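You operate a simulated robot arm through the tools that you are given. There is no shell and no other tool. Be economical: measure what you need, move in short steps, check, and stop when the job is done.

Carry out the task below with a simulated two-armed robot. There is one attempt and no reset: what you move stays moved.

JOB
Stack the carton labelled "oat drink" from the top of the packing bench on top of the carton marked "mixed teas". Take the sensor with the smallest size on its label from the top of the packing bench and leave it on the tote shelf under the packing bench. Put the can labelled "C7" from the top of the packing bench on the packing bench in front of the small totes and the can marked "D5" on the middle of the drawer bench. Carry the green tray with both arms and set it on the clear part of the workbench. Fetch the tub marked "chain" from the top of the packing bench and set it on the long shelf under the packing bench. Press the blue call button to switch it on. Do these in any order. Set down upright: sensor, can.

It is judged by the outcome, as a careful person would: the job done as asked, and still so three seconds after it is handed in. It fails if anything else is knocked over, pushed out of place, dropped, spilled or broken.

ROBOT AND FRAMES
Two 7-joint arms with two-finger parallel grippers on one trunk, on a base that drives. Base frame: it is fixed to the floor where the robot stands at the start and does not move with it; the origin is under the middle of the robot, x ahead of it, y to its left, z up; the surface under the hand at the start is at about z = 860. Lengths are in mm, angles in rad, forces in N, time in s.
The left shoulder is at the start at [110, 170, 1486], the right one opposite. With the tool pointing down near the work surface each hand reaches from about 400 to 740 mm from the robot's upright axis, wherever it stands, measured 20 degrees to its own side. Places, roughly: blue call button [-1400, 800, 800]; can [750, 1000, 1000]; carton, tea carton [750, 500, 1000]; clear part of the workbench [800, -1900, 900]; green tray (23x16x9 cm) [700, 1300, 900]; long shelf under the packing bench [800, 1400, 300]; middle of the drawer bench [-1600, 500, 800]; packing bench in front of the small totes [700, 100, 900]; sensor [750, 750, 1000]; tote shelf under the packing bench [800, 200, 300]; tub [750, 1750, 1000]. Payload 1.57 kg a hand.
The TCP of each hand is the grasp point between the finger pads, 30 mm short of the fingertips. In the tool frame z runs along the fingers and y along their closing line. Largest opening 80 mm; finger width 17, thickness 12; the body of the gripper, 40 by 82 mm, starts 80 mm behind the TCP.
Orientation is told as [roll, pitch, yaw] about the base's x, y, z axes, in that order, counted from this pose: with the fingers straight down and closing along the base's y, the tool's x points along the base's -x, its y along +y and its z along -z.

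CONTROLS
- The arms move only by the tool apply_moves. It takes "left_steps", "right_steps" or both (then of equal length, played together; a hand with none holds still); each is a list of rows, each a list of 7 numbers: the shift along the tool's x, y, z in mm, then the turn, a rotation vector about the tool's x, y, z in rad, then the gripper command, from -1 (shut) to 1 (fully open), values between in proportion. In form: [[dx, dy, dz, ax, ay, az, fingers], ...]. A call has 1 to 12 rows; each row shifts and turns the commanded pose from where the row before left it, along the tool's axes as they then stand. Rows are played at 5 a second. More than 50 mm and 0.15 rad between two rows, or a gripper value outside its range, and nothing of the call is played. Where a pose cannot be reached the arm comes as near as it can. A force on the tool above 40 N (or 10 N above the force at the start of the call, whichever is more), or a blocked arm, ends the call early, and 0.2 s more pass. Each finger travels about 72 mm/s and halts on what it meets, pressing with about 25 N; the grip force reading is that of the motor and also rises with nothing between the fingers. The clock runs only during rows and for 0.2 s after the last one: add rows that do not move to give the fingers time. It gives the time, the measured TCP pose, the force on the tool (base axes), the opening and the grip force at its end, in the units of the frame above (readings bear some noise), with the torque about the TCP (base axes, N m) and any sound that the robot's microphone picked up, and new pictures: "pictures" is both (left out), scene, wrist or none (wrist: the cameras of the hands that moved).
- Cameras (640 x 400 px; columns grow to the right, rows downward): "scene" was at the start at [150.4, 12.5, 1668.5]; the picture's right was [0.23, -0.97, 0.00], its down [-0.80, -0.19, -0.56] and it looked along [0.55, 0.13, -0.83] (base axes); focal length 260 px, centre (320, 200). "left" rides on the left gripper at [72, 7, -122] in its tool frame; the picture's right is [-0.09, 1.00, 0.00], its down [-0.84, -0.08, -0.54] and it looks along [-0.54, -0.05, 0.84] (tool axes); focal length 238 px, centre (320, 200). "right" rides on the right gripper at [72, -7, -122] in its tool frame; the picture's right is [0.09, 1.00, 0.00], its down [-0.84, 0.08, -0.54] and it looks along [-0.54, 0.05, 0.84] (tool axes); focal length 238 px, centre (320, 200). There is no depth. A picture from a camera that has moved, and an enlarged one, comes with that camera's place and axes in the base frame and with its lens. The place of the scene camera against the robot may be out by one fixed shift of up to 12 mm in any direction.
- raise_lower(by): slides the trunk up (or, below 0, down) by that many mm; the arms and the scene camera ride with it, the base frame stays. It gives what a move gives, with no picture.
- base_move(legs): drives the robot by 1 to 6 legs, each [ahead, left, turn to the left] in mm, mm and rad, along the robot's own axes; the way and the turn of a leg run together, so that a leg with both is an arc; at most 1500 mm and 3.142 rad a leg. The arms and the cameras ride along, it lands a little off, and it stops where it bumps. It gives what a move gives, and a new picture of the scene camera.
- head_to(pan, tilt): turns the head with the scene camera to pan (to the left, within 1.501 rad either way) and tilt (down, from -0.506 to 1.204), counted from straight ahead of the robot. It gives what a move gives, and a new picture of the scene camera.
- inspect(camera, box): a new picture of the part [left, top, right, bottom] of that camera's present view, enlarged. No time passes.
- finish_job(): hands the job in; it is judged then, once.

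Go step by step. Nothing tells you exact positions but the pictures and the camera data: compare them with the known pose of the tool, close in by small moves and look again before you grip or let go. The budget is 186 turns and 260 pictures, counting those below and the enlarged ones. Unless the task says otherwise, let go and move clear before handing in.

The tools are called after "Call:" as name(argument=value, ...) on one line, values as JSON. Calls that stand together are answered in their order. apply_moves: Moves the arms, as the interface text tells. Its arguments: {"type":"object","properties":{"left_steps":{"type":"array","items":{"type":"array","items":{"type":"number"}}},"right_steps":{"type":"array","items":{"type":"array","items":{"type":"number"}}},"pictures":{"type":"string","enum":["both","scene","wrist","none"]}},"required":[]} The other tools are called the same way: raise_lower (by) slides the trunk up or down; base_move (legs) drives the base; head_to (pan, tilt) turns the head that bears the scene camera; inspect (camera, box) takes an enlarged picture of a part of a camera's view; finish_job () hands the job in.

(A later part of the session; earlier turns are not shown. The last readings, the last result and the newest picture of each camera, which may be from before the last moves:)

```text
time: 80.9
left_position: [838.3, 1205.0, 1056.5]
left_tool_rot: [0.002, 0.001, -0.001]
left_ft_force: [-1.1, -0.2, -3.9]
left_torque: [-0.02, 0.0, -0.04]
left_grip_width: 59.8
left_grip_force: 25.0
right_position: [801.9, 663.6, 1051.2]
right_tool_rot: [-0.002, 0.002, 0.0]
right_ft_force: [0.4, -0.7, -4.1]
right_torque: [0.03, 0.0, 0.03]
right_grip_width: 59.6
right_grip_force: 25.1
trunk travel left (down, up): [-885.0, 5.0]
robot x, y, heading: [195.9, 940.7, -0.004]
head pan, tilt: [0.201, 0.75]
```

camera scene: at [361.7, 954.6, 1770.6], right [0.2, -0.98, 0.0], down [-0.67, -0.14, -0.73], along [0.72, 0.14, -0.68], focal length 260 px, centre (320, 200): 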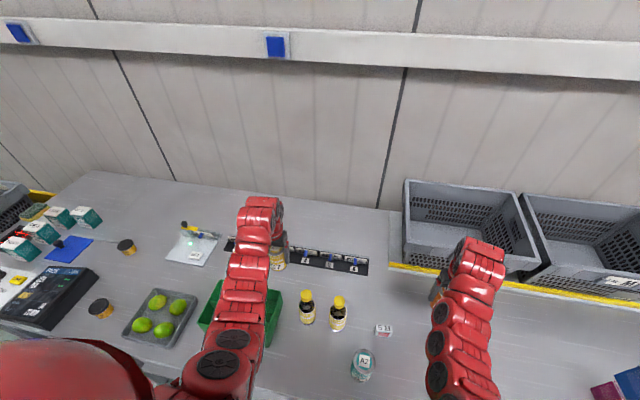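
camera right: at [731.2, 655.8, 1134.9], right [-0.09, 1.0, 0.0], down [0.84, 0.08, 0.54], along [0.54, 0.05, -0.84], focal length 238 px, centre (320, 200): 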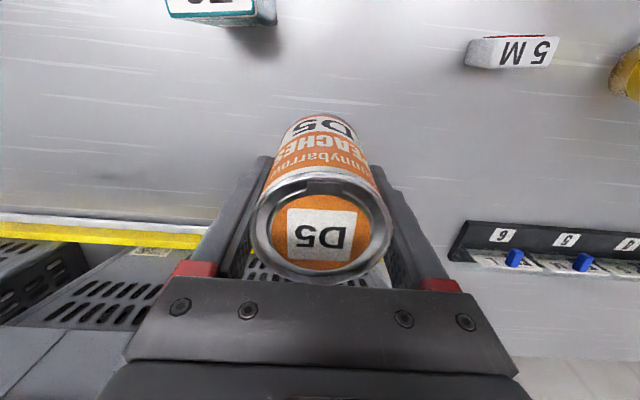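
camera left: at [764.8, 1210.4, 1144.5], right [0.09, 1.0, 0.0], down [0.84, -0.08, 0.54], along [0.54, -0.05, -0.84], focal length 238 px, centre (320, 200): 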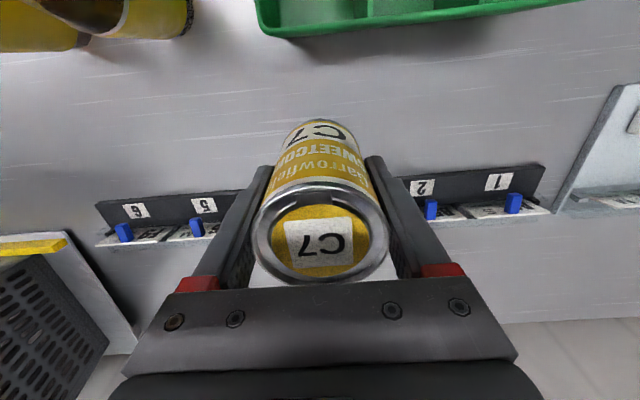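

Now drive to the spot in front of the totes: back, right, forward.

Call:
base_move(legs=[[-500, 0, 0], [0, -1160, 0], [400, 0, 0]])

Call:
inspect(camera="left", box=[0, 0, 640, 399])

```text
time: 91.5
left_position: [733.3, 52.0, 1058.6]
left_tool_rot: [0.002, -0.002, 0.01]
left_ft_force: [-0.2, 1.2, -2.5]
left_torque: [0.01, -0.01, -0.02]
left_grip_width: 59.5
left_grip_force: 25.0
right_position: [703.0, -489.4, 1051.7]
right_tool_rot: [0.0, 0.001, 0.009]
right_ft_force: [0.1, 0.2, -4.0]
right_torque: [0.0, 0.03, 0.01]
right_grip_width: 59.6
right_grip_force: 25.3
trunk travel left (down, up): [-885.0, 5.0]
robot x, y, heading: [94.8, -217.3, 0.012]
head pan, tilt: [0.201, 0.75]
camera scene: at [258.8, -202.0, 1770.8], right [0.21, -0.98, 0.0], down [-0.67, -0.14, -0.73], along [0.72, 0.15, -0.68], focal length 260 px, centre (320, 200)
```

scene: 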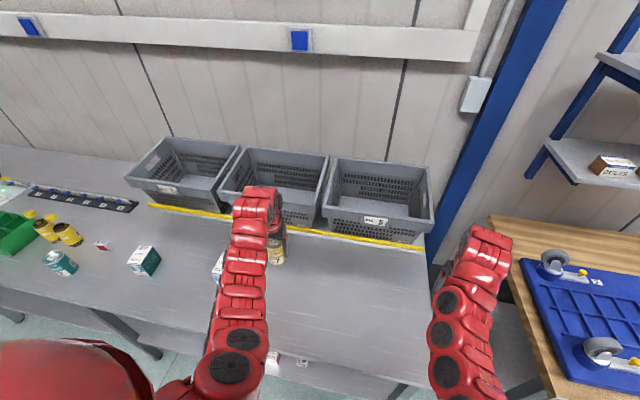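

```text
1.00 times, centred on (320, 200) of left (not enlarged: the box is as wide or as high as the picture)
camera zoom: at [660.4, 57.9, 1180.0], right [0.08, 1.0, 0.0], down [0.84, -0.07, 0.54], along [0.54, -0.04, -0.84], focal length 238 px, centre (320, 200)
```

zoom: 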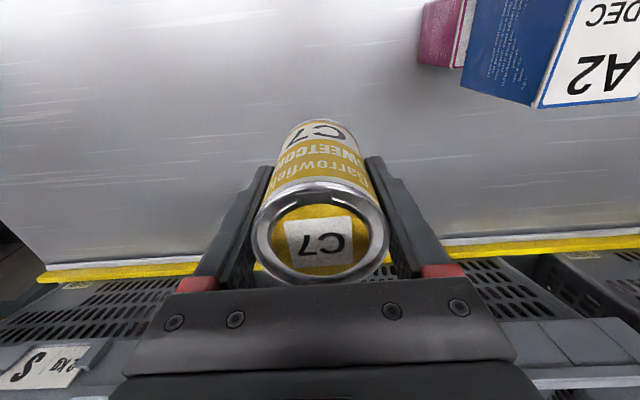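

Location (733, 52) in front of the totes is clear. Lower C7.

Call:
apply_moves(left_steps=[[0, 0, 45, 0, 0, 0, -0.3], [0, 0, 45, 0, 0, 0, -0.3], [0, 0, 40, 0, 0, 0, -0.3], [0, 0, 13, 0, 0, 0, -0.3], [0, 0, 4, 0, 0, 0, -0.3], [0, 0, 0, 0, 0, 0, -0.3]], pictures="wrist")

```text
time: 92.9
left_position: [734.0, 52.9, 912.9]
left_tool_rot: [0.003, -0.007, 0.008]
left_ft_force: [5.4, 1.5, 20.5]
left_torque: [-0.27, 0.18, 0.0]
left_grip_width: 59.6
left_grip_force: 25.0
right_position: [701.3, -488.7, 1052.7]
right_tool_rot: [0.0, -0.001, 0.008]
right_ft_force: [-0.1, 0.9, -3.8]
right_torque: [0.0, -0.01, -0.03]
right_grip_width: 59.4
right_grip_force: 25.2
trunk travel left (down, up): [-885.0, 5.0]
robot x, y, heading: [96.5, -216.8, 0.005]
head pan, tilt: [0.201, 0.75]
camera left: at [660.8, 58.3, 1034.8], right [0.08, 1.0, 0.0], down [0.83, -0.07, 0.55], along [0.55, -0.04, -0.84], focal length 238 px, centre (320, 200)
```

left: 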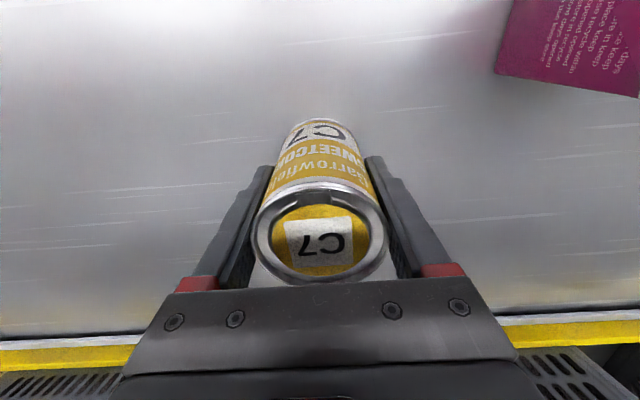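

Call:
apply_moves(left_steps=[[0, 0, 0, 0, 0, 0, 0], [0, 0, 0, 0, 0, 0, 0.6], [0, 0, 0, 0, 0, 0, 1], [0, 0, 0, 0, 0, 0, 1], [0, 0, -40, 0, 0, 0, 1], [0, 0, -45, 0, 0, 0, 1], [0, 0, -45, 0, 0, 0, 1]], pictures="wrist")

Call:
head_to(pan=1.4, tilt=0.4)

```text
time: 94.5
left_position: [733.5, 51.5, 1042.2]
left_tool_rot: [0.001, 0.0, 0.009]
left_ft_force: [0.5, -0.1, 0.0]
left_torque: [0.0, -0.05, 0.01]
left_grip_width: 80.0
left_grip_force: 0.0
right_position: [703.0, -488.3, 1051.6]
right_tool_rot: [0.001, 0.0, 0.007]
right_ft_force: [0.1, -0.9, -3.9]
right_torque: [-0.02, -0.01, -0.02]
right_grip_width: 59.8
right_grip_force: 25.6
trunk travel left (down, up): [-885.0, 5.0]
robot x, y, heading: [97.6, -219.4, 0.011]
head pan, tilt: [0.201, 0.75]
camera left: at [661.5, 56.9, 1163.3], right [0.08, 1.0, 0.0], down [0.84, -0.07, 0.54], along [0.54, -0.04, -0.84], focal length 238 px, centre (320, 200)
```

left: 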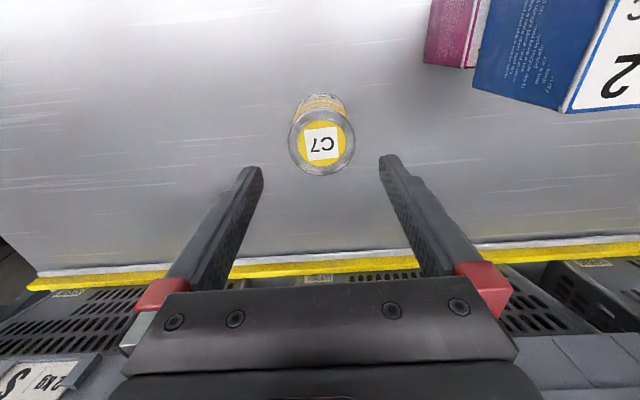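

```text
time: 95.9
left_position: [733.6, 52.8, 1040.9]
left_tool_rot: [0.004, -0.003, 0.009]
left_ft_force: [-0.2, -0.6, -0.8]
left_torque: [-0.01, 0.03, 0.0]
left_grip_width: 80.0
left_grip_force: 0.0
right_position: [702.9, -489.1, 1051.9]
right_tool_rot: [0.001, 0.003, 0.009]
right_ft_force: [0.2, 0.7, -3.7]
right_torque: [-0.02, -0.06, -0.01]
right_grip_width: 59.4
right_grip_force: 25.1
trunk travel left (down, up): [-885.0, 5.0]
robot x, y, heading: [95.4, -217.1, 0.007]
head pan, tilt: [1.4, 0.4]
camera scene: at [193.7, -128.0, 1801.8], right [0.99, -0.16, 0.0], down [-0.06, -0.38, -0.92], along [0.15, 0.91, -0.39], focal length 260 px, centre (320, 200)
```

scene: 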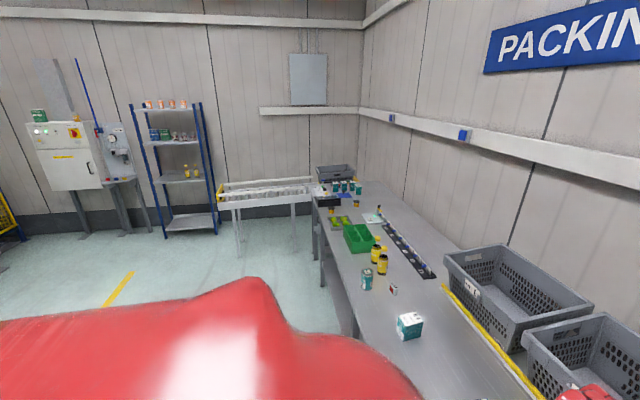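

C7 stands. I back out and turn round to face the drawer bench.

Call:
base_move(legs=[[-480, 0, 0], [0, 0, 3.14]])

Call:
head_to(pan=0, tilt=0.5)

```text
time: 106.1
left_position: [-1018.2, -492.8, 1041.7]
left_tool_rot: [0.004, -0.003, -3.126]
left_ft_force: [-0.6, 0.4, 0.2]
left_torque: [0.01, 0.02, -0.04]
left_grip_width: 80.1
left_grip_force: 0.0
right_position: [-990.3, 49.2, 1051.5]
right_tool_rot: [-0.002, 0.002, -3.125]
right_ft_force: [-0.1, -0.3, -3.1]
right_torque: [0.02, -0.01, -0.05]
right_grip_width: 59.5
right_grip_force: 24.7
trunk travel left (down, up): [-885.0, 5.0]
robot x, y, heading: [-380.9, -221.4, -3.131]
head pan, tilt: [1.4, 0.4]
camera scene: at [-476.8, -317.0, 1801.8], right [-0.99, 0.15, 0.0], down [0.06, 0.38, -0.92], along [-0.14, -0.91, -0.39], focal length 260 px, centre (320, 200)
```

scene: 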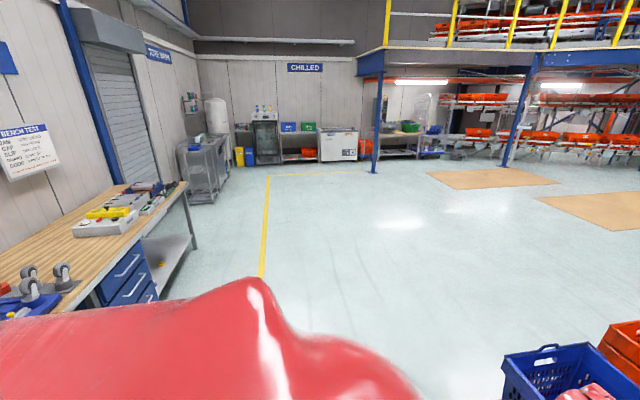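

```text
time: 107.6
left_position: [-1018.0, -492.6, 1040.7]
left_tool_rot: [0.003, -0.002, -3.126]
left_ft_force: [-0.1, -0.5, 0.2]
left_torque: [-0.05, 0.0, -0.01]
left_grip_width: 79.9
left_grip_force: 0.1
right_position: [-990.3, 48.5, 1052.0]
right_tool_rot: [0.001, 0.002, -3.127]
right_ft_force: [-0.1, 0.1, -3.6]
right_torque: [-0.01, 0.01, -0.02]
right_grip_width: 59.6
right_grip_force: 25.0
trunk travel left (down, up): [-885.0, 5.0]
robot x, y, heading: [-382.9, -219.8, -3.128]
head pan, tilt: [0.0, 0.499]
camera scene: at [-553.4, -227.0, 1792.7], right [-0.02, 1.0, 0.0], down [0.48, 0.01, -0.88], along [-0.88, -0.01, -0.48], focal length 260 px, centre (320, 200)
```

scene: 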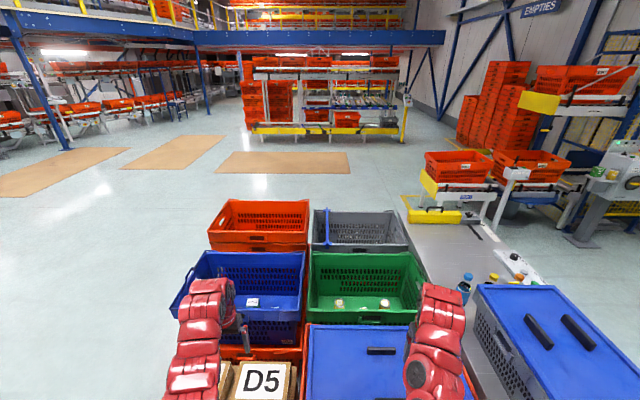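

There are tote stacks right in front. I look down to judge clearance around the hands.

Call:
head_to(pan=-0.3, tilt=0.95)

Call:
head_to(pan=-0.8, tilt=0.6)

```text
time: 108.5
left_position: [-1017.5, -492.4, 1041.3]
left_tool_rot: [0.002, -0.002, -3.127]
left_ft_force: [0.2, -0.6, 0.4]
left_torque: [0.0, -0.01, -0.01]
left_grip_width: 79.8
left_grip_force: 0.0
right_position: [-990.2, 49.3, 1052.4]
right_tool_rot: [0.0, 0.002, -3.128]
right_ft_force: [0.1, 0.2, -3.8]
right_torque: [0.0, 0.04, -0.04]
right_grip_width: 59.5
right_grip_force: 24.9
trunk travel left (down, up): [-885.0, 5.0]
robot x, y, heading: [-381.3, -222.3, -3.127]
head pan, tilt: [-0.3, 0.949]
camera scene: at [-532.3, -205.2, 1755.2], right [0.28, 0.96, 0.0], down [0.78, -0.23, -0.58], along [-0.56, 0.16, -0.81], focal length 260 px, centre (320, 200)
```

scene: 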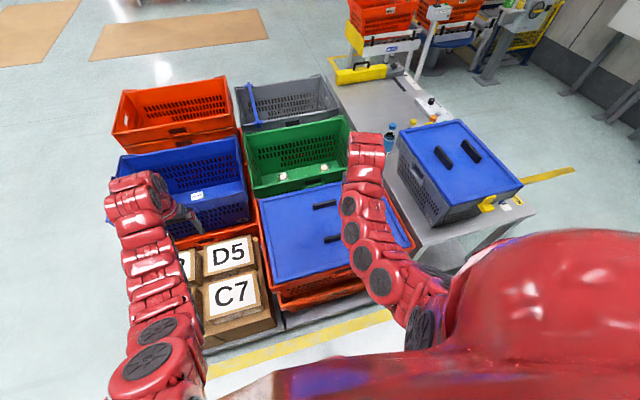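

```text
time: 109.5
left_position: [-1017.9, -492.7, 1040.9]
left_tool_rot: [0.004, 0.0, -3.125]
left_ft_force: [0.0, 0.0, -0.3]
left_torque: [-0.03, 0.0, -0.02]
left_grip_width: 80.1
left_grip_force: 0.0
right_position: [-989.8, 48.2, 1051.7]
right_tool_rot: [0.0, 0.003, -3.125]
right_ft_force: [0.0, -0.6, -2.8]
right_torque: [0.0, 0.01, -0.02]
right_grip_width: 59.5
right_grip_force: 25.0
trunk travel left (down, up): [-885.0, 5.0]
robot x, y, heading: [-383.2, -220.9, -3.121]
head pan, tilt: [-0.799, 0.6]
camera scene: at [-525.1, -163.3, 1783.5], right [0.71, 0.71, 0.0], down [0.4, -0.4, -0.82], along [-0.58, 0.58, -0.57], focal length 260 px, centre (320, 200)
```

scene: 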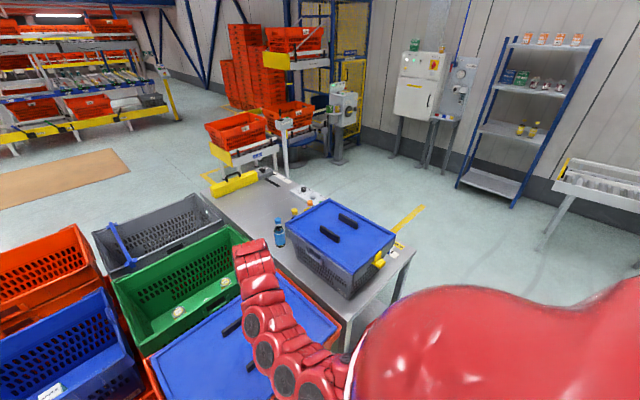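

The drawer bench runs along x (−880…−2150), y≈300–850, with the tote stacks blocking its −y side, so I must reach it from the +y side. I reverse the turn by a quarter and drive along the aisle.

Call:
base_move(legs=[[0, 0, -1.57], [1400, 0, 0]])

Call:
head_to(pan=0.9, tilt=0.45)

```text
time: 120.2
left_position: [-665.0, 1809.7, 1040.5]
left_tool_rot: [0.001, -0.002, 1.574]
left_ft_force: [0.2, 0.1, -0.2]
left_torque: [0.0, -0.04, -0.02]
left_grip_width: 80.0
left_grip_force: 0.0
right_position: [-125.1, 1775.4, 1052.2]
right_tool_rot: [-0.001, 0.002, 1.574]
right_ft_force: [-0.1, 0.5, -3.5]
right_torque: [-0.01, -0.01, -0.01]
right_grip_width: 59.4
right_grip_force: 25.5
trunk travel left (down, up): [-885.0, 5.0]
robot x, y, heading: [-402.1, 1168.8, 1.574]
head pan, tilt: [-0.799, 0.6]
camera scene: at [-337.1, 1309.2, 1783.6], right [0.7, -0.71, 0.0], down [-0.4, -0.4, -0.82], along [0.59, 0.58, -0.57], focal length 260 px, centre (320, 200)
```

scene: 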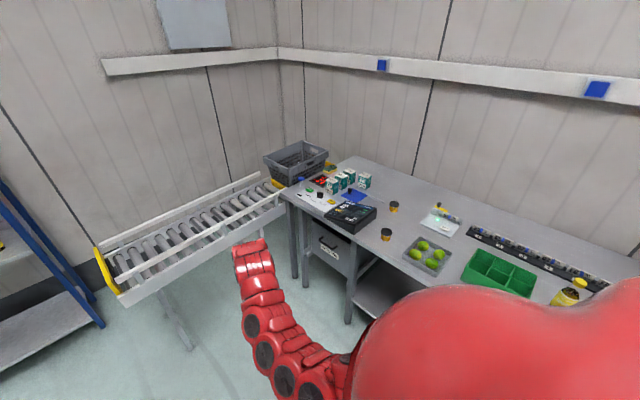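

```text
time: 121.9
left_position: [-665.0, 1810.0, 1040.5]
left_tool_rot: [0.003, -0.002, 1.575]
left_ft_force: [0.1, -0.1, -0.6]
left_torque: [-0.02, 0.03, -0.01]
left_grip_width: 80.1
left_grip_force: 0.0
right_position: [-125.4, 1776.3, 1052.0]
right_tool_rot: [0.0, 0.003, 1.575]
right_ft_force: [0.3, -0.3, -2.3]
right_torque: [0.03, 0.0, 0.01]
right_grip_width: 59.7
right_grip_force: 24.8
trunk travel left (down, up): [-885.0, 5.0]
robot x, y, heading: [-404.3, 1172.3, 1.571]
head pan, tilt: [0.901, 0.45]
camera scene: at [-472.4, 1304.6, 1797.1], right [0.62, 0.79, 0.0], down [0.34, -0.27, -0.9], along [-0.71, 0.56, -0.44], focal length 260 px, centre (320, 200)
```

scene: 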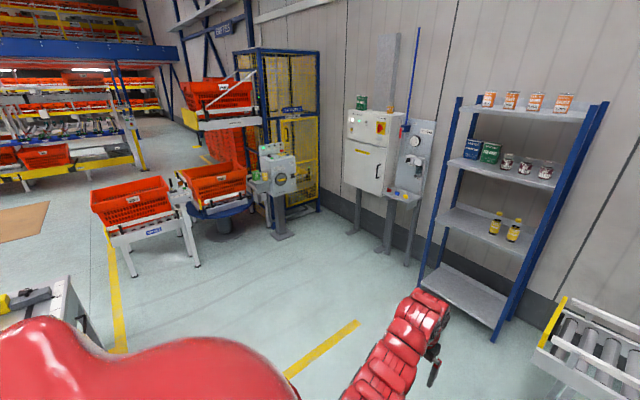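

The floor here is free. I go around: ahead, turn left, along the bench's +y side, then turn to face it.

Call:
base_move(legs=[[350, 0, 0], [0, 0, 1.57], [950, 0, 0]])

Call:
head_to(pan=0.9, tilt=0.7)

```text
time: 132.6
left_position: [-1990.9, 1258.7, 1041.3]
left_tool_rot: [0.003, 0.0, 3.141]
left_ft_force: [0.2, 0.4, -0.6]
left_torque: [0.0, 0.01, -0.01]
left_grip_width: 80.0
left_grip_force: 0.0
right_position: [-1955.8, 1800.3, 1052.7]
right_tool_rot: [-0.001, 0.001, 3.14]
right_ft_force: [0.8, -0.6, -2.2]
right_torque: [-0.02, -0.03, 0.02]
right_grip_width: 59.7
right_grip_force: 24.7
trunk travel left (down, up): [-885.0, 5.0]
robot x, y, heading: [-1349.9, 1519.8, 3.136]
head pan, tilt: [0.901, 0.45]
camera scene: at [-1488.0, 1444.3, 1797.2], right [-0.78, 0.62, 0.0], down [0.27, 0.34, -0.9], along [-0.56, -0.7, -0.44], focal length 260 px, centre (320, 200)
```

scene: 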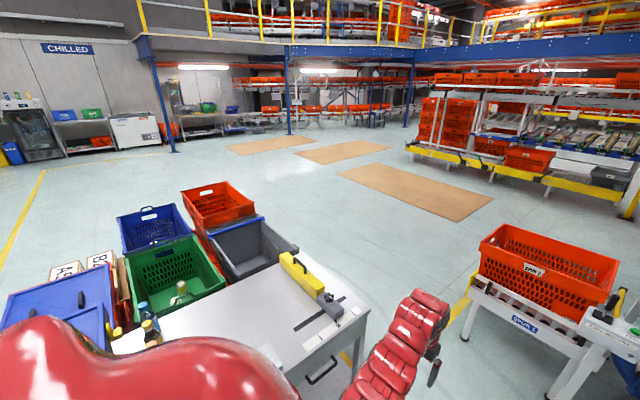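

```text
time: 133.3
left_position: [-1990.7, 1260.5, 1040.4]
left_tool_rot: [0.002, -0.001, 3.143]
left_ft_force: [0.2, -0.1, -0.1]
left_torque: [0.0, 0.0, 0.0]
left_grip_width: 80.0
left_grip_force: 0.0
right_position: [-1954.8, 1800.3, 1050.6]
right_tool_rot: [0.0, 0.003, 3.141]
right_ft_force: [-0.2, -0.7, -3.0]
right_torque: [-0.01, 0.01, -0.02]
right_grip_width: 59.7
right_grip_force: 25.3
trunk travel left (down, up): [-885.0, 5.0]
robot x, y, heading: [-1353.0, 1522.1, 3.142]
head pan, tilt: [0.901, 0.7]
camera scene: at [-1484.7, 1449.8, 1775.0], right [-0.78, 0.62, 0.0], down [0.4, 0.5, -0.77], along [-0.48, -0.6, -0.64], focal length 260 px, centre (320, 200)
```

scene: 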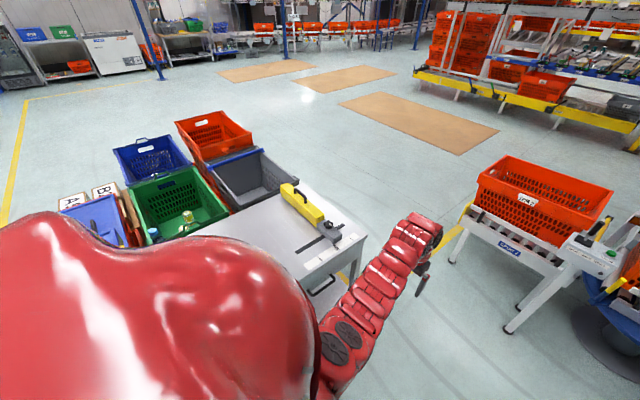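

I turn left to face the bench.

Call:
base_move(legs=[[0, 0, 1.57]])

Call:
head_to(pan=-0.1, tilt=0.8)

```text
time: 137.6
left_position: [-1088.2, 880.6, 1041.5]
left_tool_rot: [0.002, 0.001, -1.567]
left_ft_force: [0.6, -0.7, 1.4]
left_torque: [-0.01, 0.01, 0.01]
left_grip_width: 80.0
left_grip_force: 0.1
right_position: [-1628.3, 916.7, 1051.4]
right_tool_rot: [0.0, 0.0, -1.567]
right_ft_force: [-0.6, 0.1, -2.2]
right_torque: [0.01, 0.02, -0.04]
right_grip_width: 59.6
right_grip_force: 24.5
trunk travel left (down, up): [-885.0, 5.0]
robot x, y, heading: [-1352.9, 1519.7, -1.571]
head pan, tilt: [0.901, 0.7]
camera scene: at [-1284.1, 1382.5, 1775.0], right [-0.62, -0.79, 0.0], down [-0.51, 0.4, -0.76], along [0.6, -0.47, -0.64], focal length 260 px, centre (320, 200)
```

scene: 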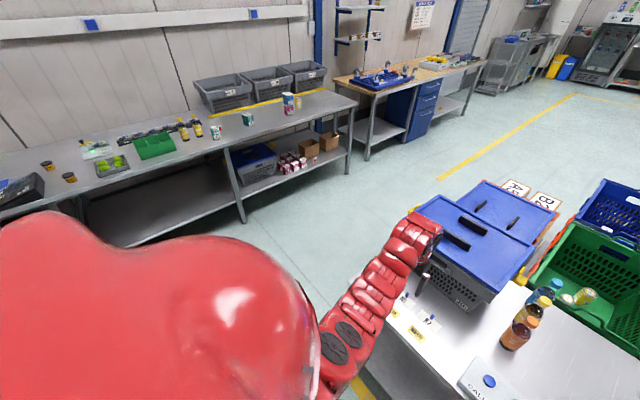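

```text
time: 138.8
left_position: [-1087.5, 882.0, 1041.2]
left_tool_rot: [0.001, 0.001, -1.566]
left_ft_force: [-0.1, -0.2, -0.2]
left_torque: [0.01, 0.01, -0.01]
left_grip_width: 80.0
left_grip_force: 0.1
right_position: [-1628.0, 916.3, 1052.3]
right_tool_rot: [-0.001, 0.001, -1.57]
right_ft_force: [-0.9, -0.4, -3.8]
right_torque: [0.01, -0.02, -0.01]
right_grip_width: 59.6
right_grip_force: 25.1
trunk travel left (down, up): [-885.0, 5.0]
robot x, y, heading: [-1349.5, 1522.2, -1.571]
head pan, tilt: [-0.099, 0.799]
camera scene: at [-1358.3, 1354.8, 1766.7], right [-1.0, 0.1, 0.0], down [0.07, 0.71, -0.7], along [-0.07, -0.69, -0.72], focal length 260 px, centre (320, 200)
```

scene: 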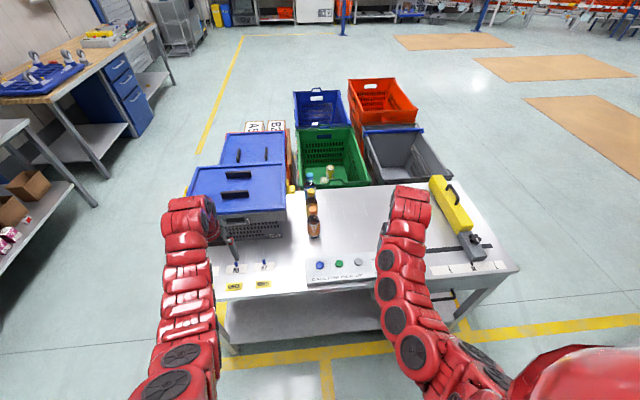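

I see the call panel (blue, green, white buttons) at the bench's near edge, the lidded tote on the left, and clear space in the middle at about (−1600, 570). I pull the left hand back from the tote and close it, then drive in 300.

Call:
apply_moves(left_steps=[[32, -35, 8, 0, 0, 0, 0], [32, -35, 8, 0, 0, 0, -1], [32, -35, 8, 0, 0, 0, -1], [32, -35, 8, 0, 0, 0, -1], [0, 0, 0, 0, 0, 0, -1]], pictures="none")

Call:
inspect(camera="scene", box=[290, 230, 390, 300])

Call:
base_move(legs=[[290, 0, 0]])

Call:
inspect(camera="right", box=[0, 0, 640, 399])

```text
time: 140.1
left_position: [-1228.0, 1010.6, 1007.6]
left_tool_rot: [0.002, -0.001, -1.568]
left_ft_force: [0.6, 0.2, 0.7]
left_torque: [0.0, 0.0, 0.01]
left_grip_width: 0.1
left_grip_force: 20.7
right_position: [-1630.1, 914.2, 1052.3]
right_tool_rot: [0.0, 0.003, -1.569]
right_ft_force: [0.3, 0.5, -3.4]
right_torque: [0.01, 0.01, -0.01]
right_grip_width: 59.6
right_grip_force: 24.9
trunk travel left (down, up): [-885.0, 5.0]
robot x, y, heading: [-1348.3, 1522.2, -1.568]
head pan, tilt: [-0.099, 0.799]
```

```text
5.71 times, centred on (340, 265) of scene
camera zoom: at [-1357.9, 1354.2, 1766.6], right [-1.0, 0.1, 0.0], down [0.07, 0.71, -0.7], along [-0.07, -0.69, -0.72], focal length 1485 px, centre (206, -171)
```

zoom: 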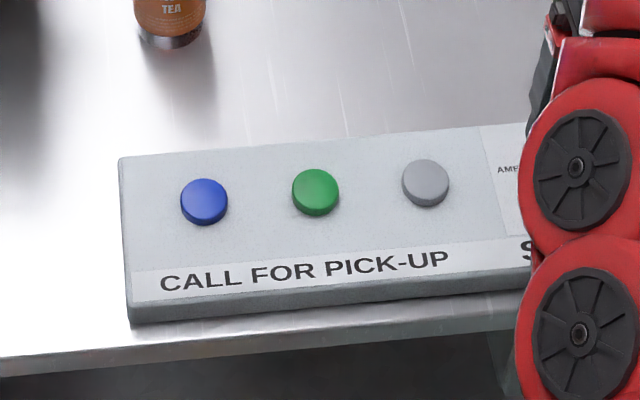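

```text
time: 142.0
left_position: [-1226.8, 722.6, 1007.9]
left_tool_rot: [0.003, -0.003, -1.568]
left_ft_force: [-0.6, 0.5, -0.1]
left_torque: [-0.01, -0.03, 0.02]
left_grip_width: 0.4
left_grip_force: 21.3
right_position: [-1627.8, 629.4, 1051.6]
right_tool_rot: [0.0, 0.001, -1.568]
right_ft_force: [-1.1, -0.8, -3.0]
right_torque: [-0.01, -0.01, 0.01]
right_grip_width: 59.8
right_grip_force: 24.5
trunk travel left (down, up): [-885.0, 5.0]
robot x, y, heading: [-1352.5, 1233.0, -1.569]
head pan, tilt: [-0.099, 0.799]
camera scene: at [-1357.4, 1068.4, 1766.9], right [-1.0, 0.1, 0.0], down [0.07, 0.71, -0.7], along [-0.07, -0.69, -0.72], focal length 260 px, centre (320, 200)
```

scene: 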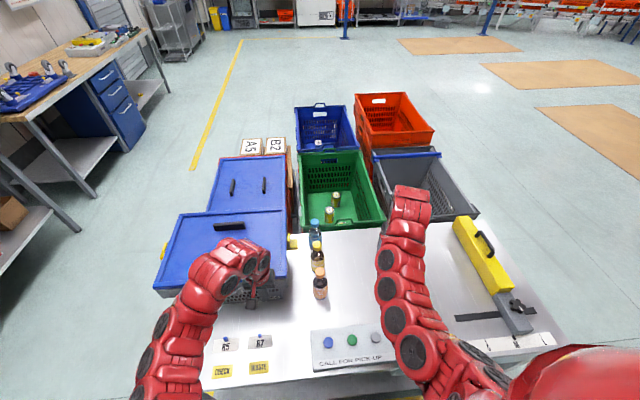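

```text
1.00 times, centred on (320, 200) of right (not enlarged: the box is as wide or as high as the picture)
camera zoom: at [-1633.3, 700.2, 1175.2], right [1.0, 0.1, 0.0], down [0.08, -0.84, 0.54], along [0.05, -0.54, -0.84], focal length 238 px, centre (320, 200)
```

zoom: 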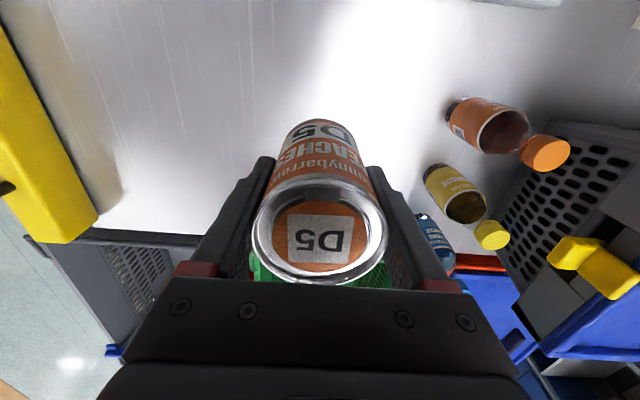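

Above the bench middle. I shift to (−1605, 600) and descend in stages.

Call:
apply_moves(right_steps=[[-15, 12, 20, 0, 0, 0, -0.3], [-14, 11, 25, 0, 0, 0, -0.3], [0, 0, 35, 0, 0, 0, -0.3], [0, 0, 35, 0, 0, 0, -0.3], [0, 0, 30, 0, 0, 0, -0.3], [0, 0, 0, 0, 0, 0, -0.3]], pictures="wrist")

```text
time: 143.4
left_position: [-1227.0, 721.7, 1008.4]
left_tool_rot: [0.003, -0.001, -1.566]
left_ft_force: [-1.0, 0.3, 0.2]
left_torque: [0.0, -0.06, 0.0]
left_grip_width: 0.1
left_grip_force: 21.0
right_position: [-1603.1, 599.8, 908.1]
right_tool_rot: [-0.001, 0.001, -1.57]
right_ft_force: [0.2, 0.2, -3.5]
right_torque: [-0.03, 0.0, -0.01]
right_grip_width: 59.7
right_grip_force: 24.6
trunk travel left (down, up): [-885.0, 5.0]
robot x, y, heading: [-1347.4, 1231.6, -1.568]
head pan, tilt: [-0.099, 0.799]
camera right: at [-1609.9, 670.5, 1029.8], right [1.0, 0.09, 0.0], down [0.08, -0.84, 0.54], along [0.05, -0.54, -0.84], focal length 238 px, centre (320, 200)
```

right: 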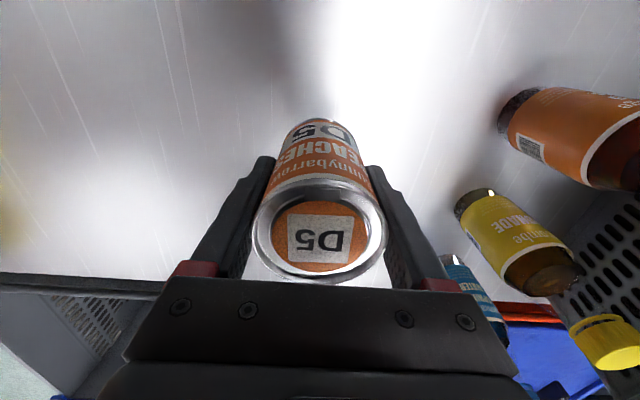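

Call:
apply_moves(right_steps=[[0, 0, 15, 0, 0, 0, -0.3], [0, 0, 15, 0, 0, 0, -0.3], [0, 0, 10, 0, 0, 0, -0.3], [0, 0, 6, 0, 0, 0, -0.3], [0, 0, 6, 0, 0, 0, -0.3], [0, 0, 0, 0, 0, 0, -0.3]], pictures="wrist")

```text
time: 144.8
left_position: [-1228.3, 721.8, 1008.1]
left_tool_rot: [0.002, -0.001, -1.566]
left_ft_force: [-0.2, -0.1, 0.9]
left_torque: [0.02, -0.01, 0.0]
left_grip_width: 0.1
left_grip_force: 21.5
right_position: [-1603.2, 608.4, 860.3]
right_tool_rot: [0.0, 0.001, -1.569]
right_ft_force: [0.0, 1.1, -3.8]
right_torque: [0.02, 0.05, -0.01]
right_grip_width: 59.6
right_grip_force: 25.3
right hand out of reach, approached as far as the arm can: row 3, 5
trunk travel left (down, up): [-885.0, 5.0]
robot x, y, heading: [-1349.1, 1234.7, -1.569]
head pan, tilt: [-0.099, 0.799]
camera right: at [-1609.2, 679.9, 983.4], right [1.0, 0.1, 0.0], down [0.08, -0.84, 0.54], along [0.05, -0.54, -0.84], focal length 238 px, centre (320, 200)
```

right: 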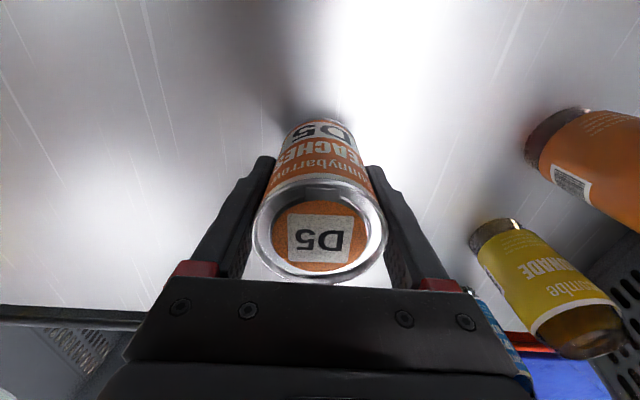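

The arm is at full stretch; I raise the hand, lower the trunk 60 mm, then continue down.

Call:
apply_moves(right_steps=[[0, 0, -30, 0, 0, 0, -0.3], [0, 0, -30, 0, 0, 0, -0.3]], pictures="none")

Call:
raise_lower(by=-60)

Call:
apply_moves(right_steps=[[0, 0, 4, 0, 0, 0, -0.3], [0, 0, 4, 0, 0, 0, -0.3], [0, 0, 0, 0, 0, 0, -0.3]], pictures="none")

```text
time: 145.4
left_position: [-1225.5, 721.8, 1009.0]
left_tool_rot: [0.001, -0.001, -1.565]
left_ft_force: [-0.1, -0.2, 0.3]
left_torque: [0.01, 0.0, -0.03]
left_grip_width: 0.0
left_grip_force: 21.3
right_position: [-1602.8, 608.9, 921.8]
right_tool_rot: [-0.001, 0.001, -1.567]
right_ft_force: [0.3, 0.8, -2.7]
right_torque: [-0.04, 0.02, -0.03]
right_grip_width: 59.6
right_grip_force: 24.9
trunk travel left (down, up): [-885.0, 5.0]
robot x, y, heading: [-1348.4, 1233.7, -1.567]
head pan, tilt: [-0.099, 0.799]
```

```text
time: 146.4
left_position: [-1227.1, 722.1, 948.1]
left_tool_rot: [0.003, -0.002, -1.567]
left_ft_force: [0.8, 0.7, 0.3]
left_torque: [-0.03, 0.01, 0.04]
left_grip_width: 0.0
left_grip_force: 20.9
right_position: [-1604.1, 609.2, 861.3]
right_tool_rot: [0.0, 0.002, -1.567]
right_ft_force: [1.3, 0.9, -3.4]
right_torque: [0.0, -0.02, 0.0]
right_grip_width: 59.5
right_grip_force: 25.1
trunk travel left (down, up): [-825.0, 65.0]
robot x, y, heading: [-1349.5, 1230.2, -1.564]
head pan, tilt: [-0.099, 0.799]
```

```text
time: 147.2
left_position: [-1227.8, 722.3, 947.7]
left_tool_rot: [0.002, 0.0, -1.567]
left_ft_force: [-0.7, -1.2, 0.1]
left_torque: [-0.02, 0.04, 0.04]
left_grip_width: 0.0
left_grip_force: 21.0
right_position: [-1603.6, 607.4, 851.6]
right_tool_rot: [0.001, 0.002, -1.568]
right_ft_force: [0.6, 0.1, -3.3]
right_torque: [0.02, 0.0, 0.03]
right_grip_width: 59.8
right_grip_force: 25.1
trunk travel left (down, up): [-825.0, 65.0]
robot x, y, heading: [-1351.1, 1233.6, -1.568]
head pan, tilt: [-0.099, 0.799]
```

Call:
apply_moves(right_steps=[[0, 0, 5, 0, 0, 0, -0.3], [0, 0, 5, 0, 0, 0, -0.3], [0, 0, 5, 0, 0, 0, -0.3], [0, 0, 0, 0, 0, 0, -0.3]], pictures="wrist")

```text
time: 148.2
left_position: [-1226.5, 722.4, 949.1]
left_tool_rot: [0.001, 0.001, -1.566]
left_ft_force: [0.7, 0.0, 0.4]
left_torque: [0.03, -0.01, -0.03]
left_grip_width: 0.2
left_grip_force: 21.5
right_position: [-1602.5, 608.7, 837.2]
right_tool_rot: [0.0, 0.001, -1.567]
right_ft_force: [-0.6, 0.5, -3.1]
right_torque: [0.0, 0.0, -0.02]
right_grip_width: 59.4
right_grip_force: 24.9
trunk travel left (down, up): [-825.0, 65.0]
robot x, y, heading: [-1349.0, 1232.3, -1.57]
head pan, tilt: [-0.099, 0.799]
camera right: at [-1609.0, 680.1, 960.4], right [1.0, 0.1, 0.0], down [0.08, -0.84, 0.54], along [0.05, -0.54, -0.84], focal length 238 px, centre (320, 200)
```

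right: 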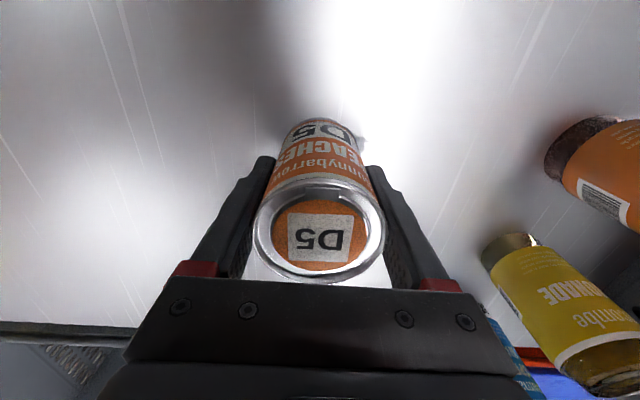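

Call:
apply_moves(right_steps=[[0, 0, 4, 0, 0, 0, -0.3], [0, 0, 4, 0, 0, 0, -0.3], [0, 0, 4, 0, 0, 0, -0.3], [0, 0, 4, 0, 0, 0, -0.3], [0, 0, 0, 0, 0, 0, -0.3]], pictures="none")

```text
time: 149.4
left_position: [-1225.8, 724.3, 950.0]
left_tool_rot: [0.002, -0.003, -1.568]
left_ft_force: [-0.2, -0.5, 0.3]
left_torque: [-0.03, 0.01, -0.03]
left_grip_width: 0.0
left_grip_force: 21.8
right_position: [-1603.8, 609.5, 824.9]
right_tool_rot: [-0.002, -0.002, -1.568]
right_ft_force: [-1.8, -1.4, 24.9]
right_torque: [-0.09, -0.53, -0.05]
right_grip_width: 59.8
right_grip_force: 25.0
trunk travel left (down, up): [-825.0, 65.0]
robot x, y, heading: [-1353.4, 1238.1, -1.567]
head pan, tilt: [-0.099, 0.799]
```

Contact; the bench top is z≈773. Release and lift.

Call:
apply_moves(right_steps=[[0, 0, 0, 0, 0, 0, 0], [0, 0, 0, 0, 0, 0, 0.6], [0, 0, 0, 0, 0, 0, 1], [0, 0, 0, 0, 0, 0, 1], [0, 0, -35, 0, 0, 0, 1], [0, 0, -45, 0, 0, 0, 1], [0, 0, -45, 0, 0, 0, 1], [0, 0, -40, 0, 0, 0, 1]], pictures="both")

```text
time: 151.2
left_position: [-1227.1, 721.7, 947.7]
left_tool_rot: [0.002, 0.0, -1.568]
left_ft_force: [-0.3, 0.4, -0.1]
left_torque: [-0.04, 0.02, 0.0]
left_grip_width: 0.0
left_grip_force: 21.1
right_position: [-1602.7, 608.6, 988.6]
right_tool_rot: [-0.001, 0.001, -1.569]
right_ft_force: [0.8, 0.7, -0.3]
right_torque: [-0.03, 0.01, 0.04]
right_grip_width: 80.0
right_grip_force: 0.1
trunk travel left (down, up): [-825.0, 65.0]
robot x, y, heading: [-1351.9, 1234.2, -1.565]
head pan, tilt: [-0.099, 0.799]
camera scene: at [-1357.1, 1068.4, 1706.9], right [-1.0, 0.1, 0.0], down [0.07, 0.71, -0.7], along [-0.07, -0.69, -0.72], focal length 260 px, centre (320, 200)
camera right: at [-1609.5, 679.7, 1110.6], right [1.0, 0.1, 0.0], down [0.08, -0.84, 0.54], along [0.05, -0.54, -0.84], focal length 238 px, centre (320, 200)
```

scene: 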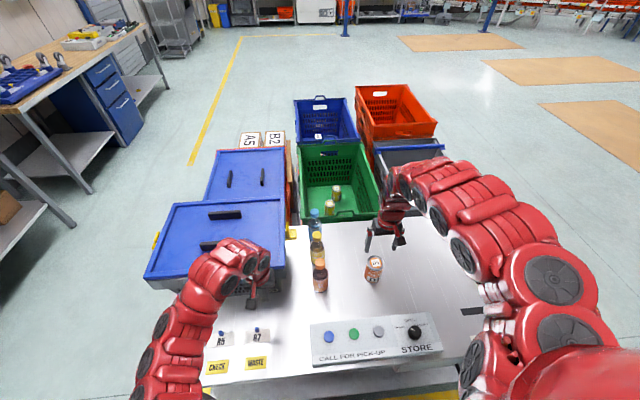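
right: 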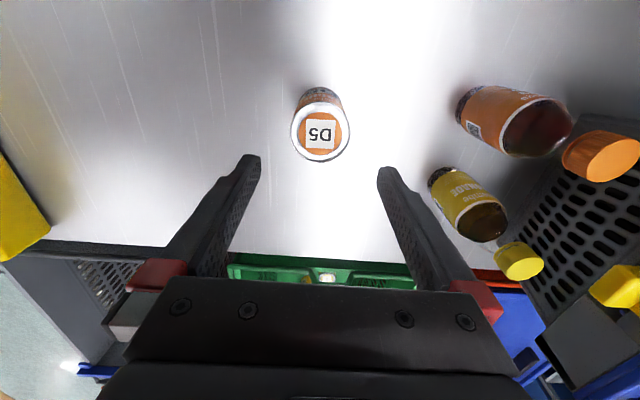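

D5 stands in the middle. Now the blue button near (−1418, 825): I strafe the base so the left hand can reach it comfortably.

Call:
base_move(legs=[[-60, -190, 0]])

Call:
inspect(camera="left", box=[0, 0, 640, 399])

```text
time: 152.8
left_position: [-1414.3, 779.7, 948.7]
left_tool_rot: [0.002, -0.001, -1.564]
left_ft_force: [-0.4, 0.0, 0.4]
left_torque: [-0.02, 0.01, 0.01]
left_grip_width: 0.0
left_grip_force: 21.3
right_position: [-1792.3, 665.4, 987.0]
right_tool_rot: [0.0, 0.003, -1.565]
right_ft_force: [0.9, 0.1, 0.4]
right_torque: [0.0, 0.02, -0.01]
right_grip_width: 80.1
right_grip_force: 0.0
trunk travel left (down, up): [-825.0, 65.0]
robot x, y, heading: [-1542.3, 1290.6, -1.569]
head pan, tilt: [-0.099, 0.799]
camera scene: at [-1545.6, 1125.4, 1706.7], right [-1.0, 0.09, 0.0], down [0.07, 0.71, -0.7], along [-0.07, -0.69, -0.72], focal length 260 px, centre (320, 200)
```

scene: 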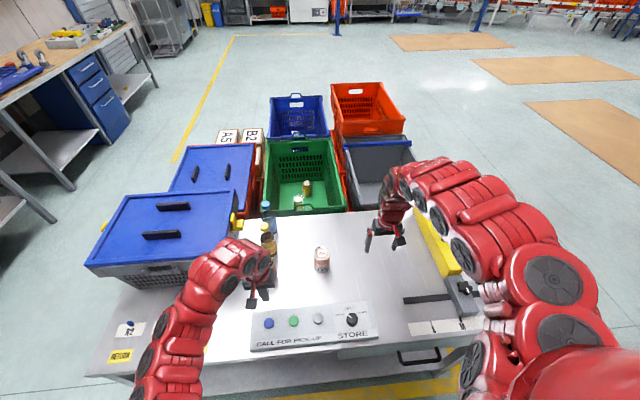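

```text
1.00 times, centred on (320, 200) of left (not enlarged: the box is as wide or as high as the picture)
camera zoom: at [-1409.5, 852.4, 1070.2], right [1.0, -0.09, 0.0], down [-0.07, -0.84, 0.54], along [-0.05, -0.54, -0.84], focal length 238 px, centre (320, 200)
```

zoom: 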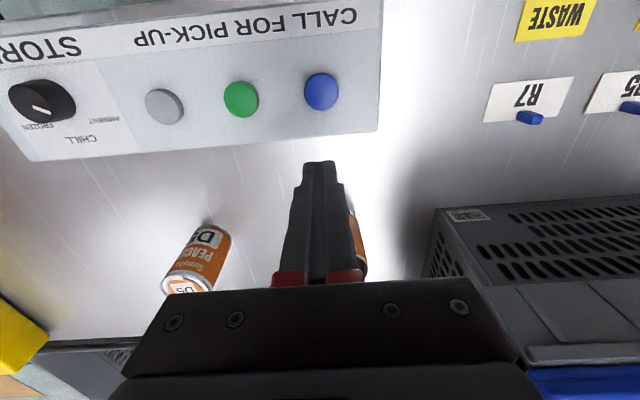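

The blue button is at about (−1413, 813). I move over it and come down to look.

Call:
apply_moves(left_steps=[[17, 0, 0, 0, 0, 0, -1], [17, 1, 20, 0, 0, 0, -1], [0, 0, 30, 0, 0, 0, -1], [0, 0, 25, 0, 0, 0, -1], [0, 0, 0, 0, 0, 0, -1]], pictures="wrist")

```text
time: 154.0
left_position: [-1415.2, 814.5, 872.0]
left_tool_rot: [0.003, 0.0, -1.566]
left_ft_force: [0.3, 0.2, 0.8]
left_torque: [0.02, -0.01, 0.0]
left_grip_width: 0.1
left_grip_force: 21.6
right_position: [-1793.3, 665.7, 987.9]
right_tool_rot: [-0.001, 0.002, -1.566]
right_ft_force: [0.2, 0.0, 0.1]
right_torque: [0.01, -0.02, -0.04]
right_grip_width: 80.0
right_grip_force: 0.1
trunk travel left (down, up): [-825.0, 65.0]
robot x, y, heading: [-1543.4, 1291.1, -1.563]
head pan, tilt: [-0.099, 0.799]
camera left: at [-1408.9, 886.8, 994.9], right [1.0, -0.09, 0.0], down [-0.07, -0.84, 0.54], along [-0.04, -0.54, -0.84], focal length 238 px, centre (320, 200)
```

left: 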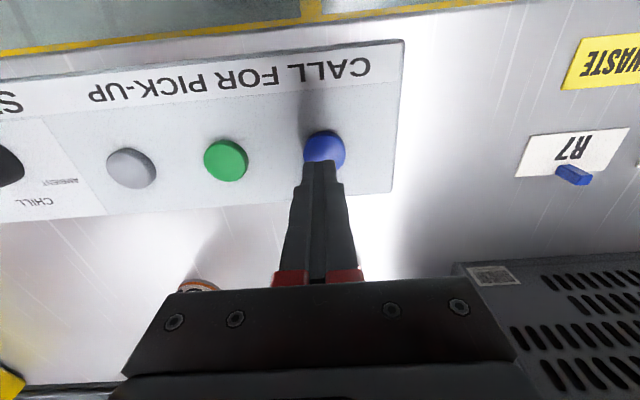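

Lined up; shift 4 mm and press down slowly.

Call:
apply_moves(left_steps=[[0, 4, 10, 0, 0, 0, -1], [0, 0, 10, 0, 0, 0, -1], [0, 0, 6, 0, 0, 0, -1], [0, 0, 4, 0, 0, 0, -1], [0, 0, 0, 0, 0, 0, -1]], pictures="wrist")

```text
time: 155.2
left_position: [-1410.6, 815.2, 844.2]
left_tool_rot: [0.004, -0.002, -1.566]
left_ft_force: [3.4, 1.1, 18.7]
left_torque: [0.02, -0.12, -0.03]
left_grip_width: 0.0
left_grip_force: 21.3
right_position: [-1791.7, 665.9, 988.1]
right_tool_rot: [0.001, -0.002, -1.565]
right_ft_force: [0.3, -1.1, -0.1]
right_torque: [0.01, 0.02, -0.02]
right_grip_width: 80.3
right_grip_force: 0.1
trunk travel left (down, up): [-825.0, 65.0]
robot x, y, heading: [-1541.9, 1292.9, -1.562]
head pan, tilt: [-0.099, 0.799]
heard: click
camera left: at [-1405.1, 886.9, 966.3], right [1.0, -0.09, 0.0], down [-0.07, -0.84, 0.54], along [-0.04, -0.54, -0.84], focal length 238 px, centre (320, 200)
```

left: 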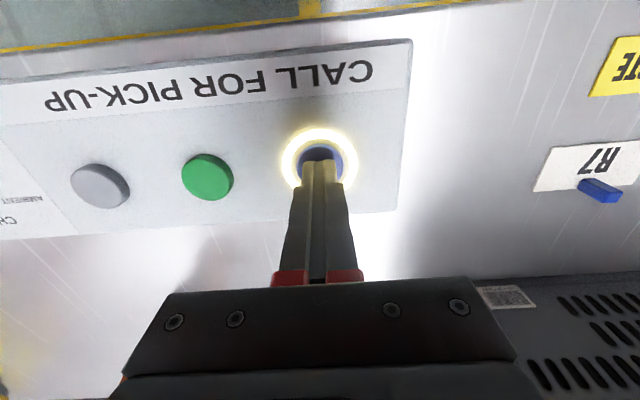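

A click and the ring lights up. I lift off and check it stays lit.

Call:
apply_moves(left_steps=[[0, 0, -20, 0, 0, 0, -1], [0, 0, -40, 0, 0, 0, -1], [0, 0, -40, 0, 0, 0, -1], [0, 0, -40, 0, 0, 0, -1]], pictures="wrist")

```text
time: 156.2
left_position: [-1411.9, 815.8, 984.7]
left_tool_rot: [0.003, -0.001, -1.566]
left_ft_force: [-0.1, 0.5, -0.4]
left_torque: [-0.03, 0.01, -0.02]
left_grip_width: 0.0
left_grip_force: 20.9
right_position: [-1792.7, 665.4, 986.9]
right_tool_rot: [0.0, 0.001, -1.565]
right_ft_force: [0.4, -0.1, 0.1]
right_torque: [0.02, 0.01, 0.03]
right_grip_width: 80.0
right_grip_force: 0.2
trunk travel left (down, up): [-825.0, 65.0]
robot x, y, heading: [-1540.1, 1287.1, -1.564]
head pan, tilt: [-0.099, 0.799]
camera left: at [-1405.4, 886.7, 1107.2], right [1.0, -0.09, 0.0], down [-0.08, -0.84, 0.54], along [-0.04, -0.54, -0.84], focal length 238 px, centre (320, 200)
```

left: 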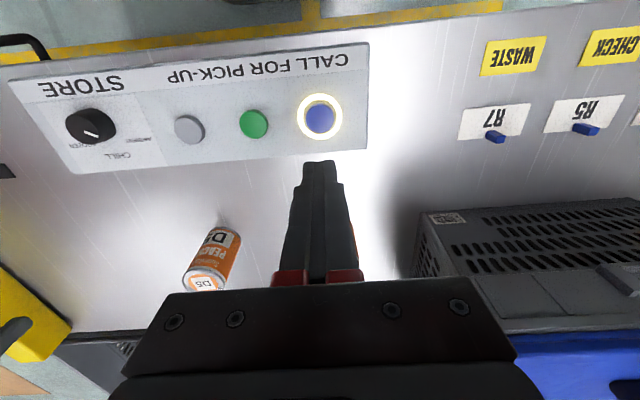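

The call light stays on. Now I go back to the packing bench for the tub: back away, raise, turn to heading 0, and drive over.

Call:
base_move(legs=[[-260, 0, 0], [0, 0, 1.57], [1250, 0, 0]])

Call:
raise_lower(by=60)

Call:
head_to(pan=0.15, tilt=0.65)

```text
time: 167.8
left_position: [177.2, 1686.6, 984.8]
left_tool_rot: [0.001, -0.001, 0.001]
left_ft_force: [-0.2, 0.5, -0.2]
left_torque: [-0.01, -0.02, 0.0]
left_grip_width: 0.0
left_grip_force: 21.1
right_position: [327.3, 1304.1, 987.1]
right_tool_rot: [0.0, 0.003, 0.002]
right_ft_force: [0.2, 0.3, 0.3]
right_torque: [0.01, 0.0, 0.04]
right_grip_width: 80.0
right_grip_force: 0.0
trunk travel left (down, up): [-825.0, 65.0]
robot x, y, heading: [-299.3, 1557.0, 0.001]
head pan, tilt: [-0.099, 0.799]
camera scene: at [-136.9, 1546.6, 1706.8], right [-0.1, -1.0, 0.0], down [-0.71, 0.07, -0.7], along [0.69, -0.07, -0.72], focal length 260 px, centre (320, 200)
```

scene: 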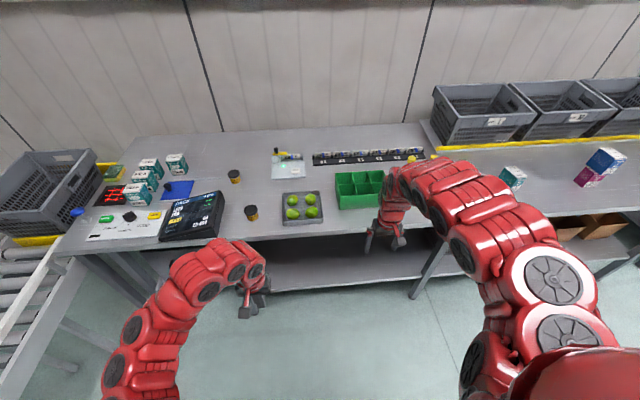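

```text
time: 168.8
left_position: [177.9, 1686.7, 1043.7]
left_tool_rot: [0.002, 0.0, 0.003]
left_ft_force: [0.3, -0.4, 0.7]
left_torque: [-0.02, 0.01, 0.01]
left_grip_width: 0.0
left_grip_force: 21.5
right_position: [326.6, 1304.1, 1048.0]
right_tool_rot: [0.001, 0.003, 0.001]
right_ft_force: [0.3, 0.1, -0.1]
right_torque: [-0.02, 0.0, 0.0]
right_grip_width: 79.9
right_grip_force: 0.2
trunk travel left (down, up): [-885.0, 5.0]
robot x, y, heading: [-296.6, 1560.5, 0.001]
head pan, tilt: [-0.099, 0.799]
```

```text
time: 169.6
left_position: [178.3, 1686.8, 1044.6]
left_tool_rot: [0.003, 0.0, 0.001]
left_ft_force: [0.4, 0.1, -1.1]
left_torque: [0.01, 0.04, 0.02]
left_grip_width: 0.1
left_grip_force: 21.2
right_position: [326.6, 1304.5, 1046.3]
right_tool_rot: [0.0, 0.001, 0.003]
right_ft_force: [-0.4, 0.4, 0.9]
right_torque: [0.02, -0.01, 0.0]
right_grip_width: 79.9
right_grip_force: 0.1
trunk travel left (down, up): [-885.0, 5.0]
robot x, y, heading: [-298.0, 1555.2, 0.004]
head pan, tilt: [0.15, 0.649]
camera scene: at [-131.0, 1567.5, 1779.3], right [0.15, -0.99, 0.0], down [-0.6, -0.09, -0.8], along [0.79, 0.12, -0.61], focal length 260 px, centre (320, 200)
```

scene: 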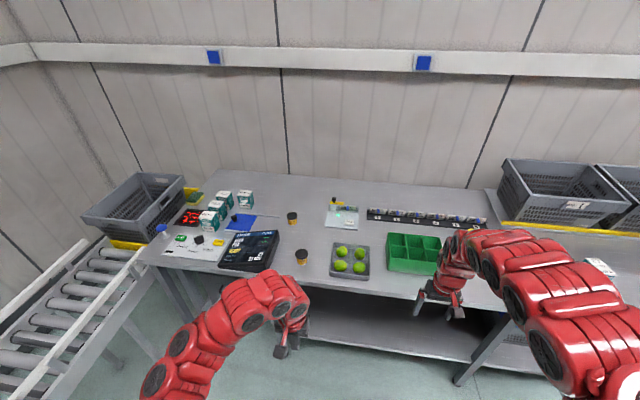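

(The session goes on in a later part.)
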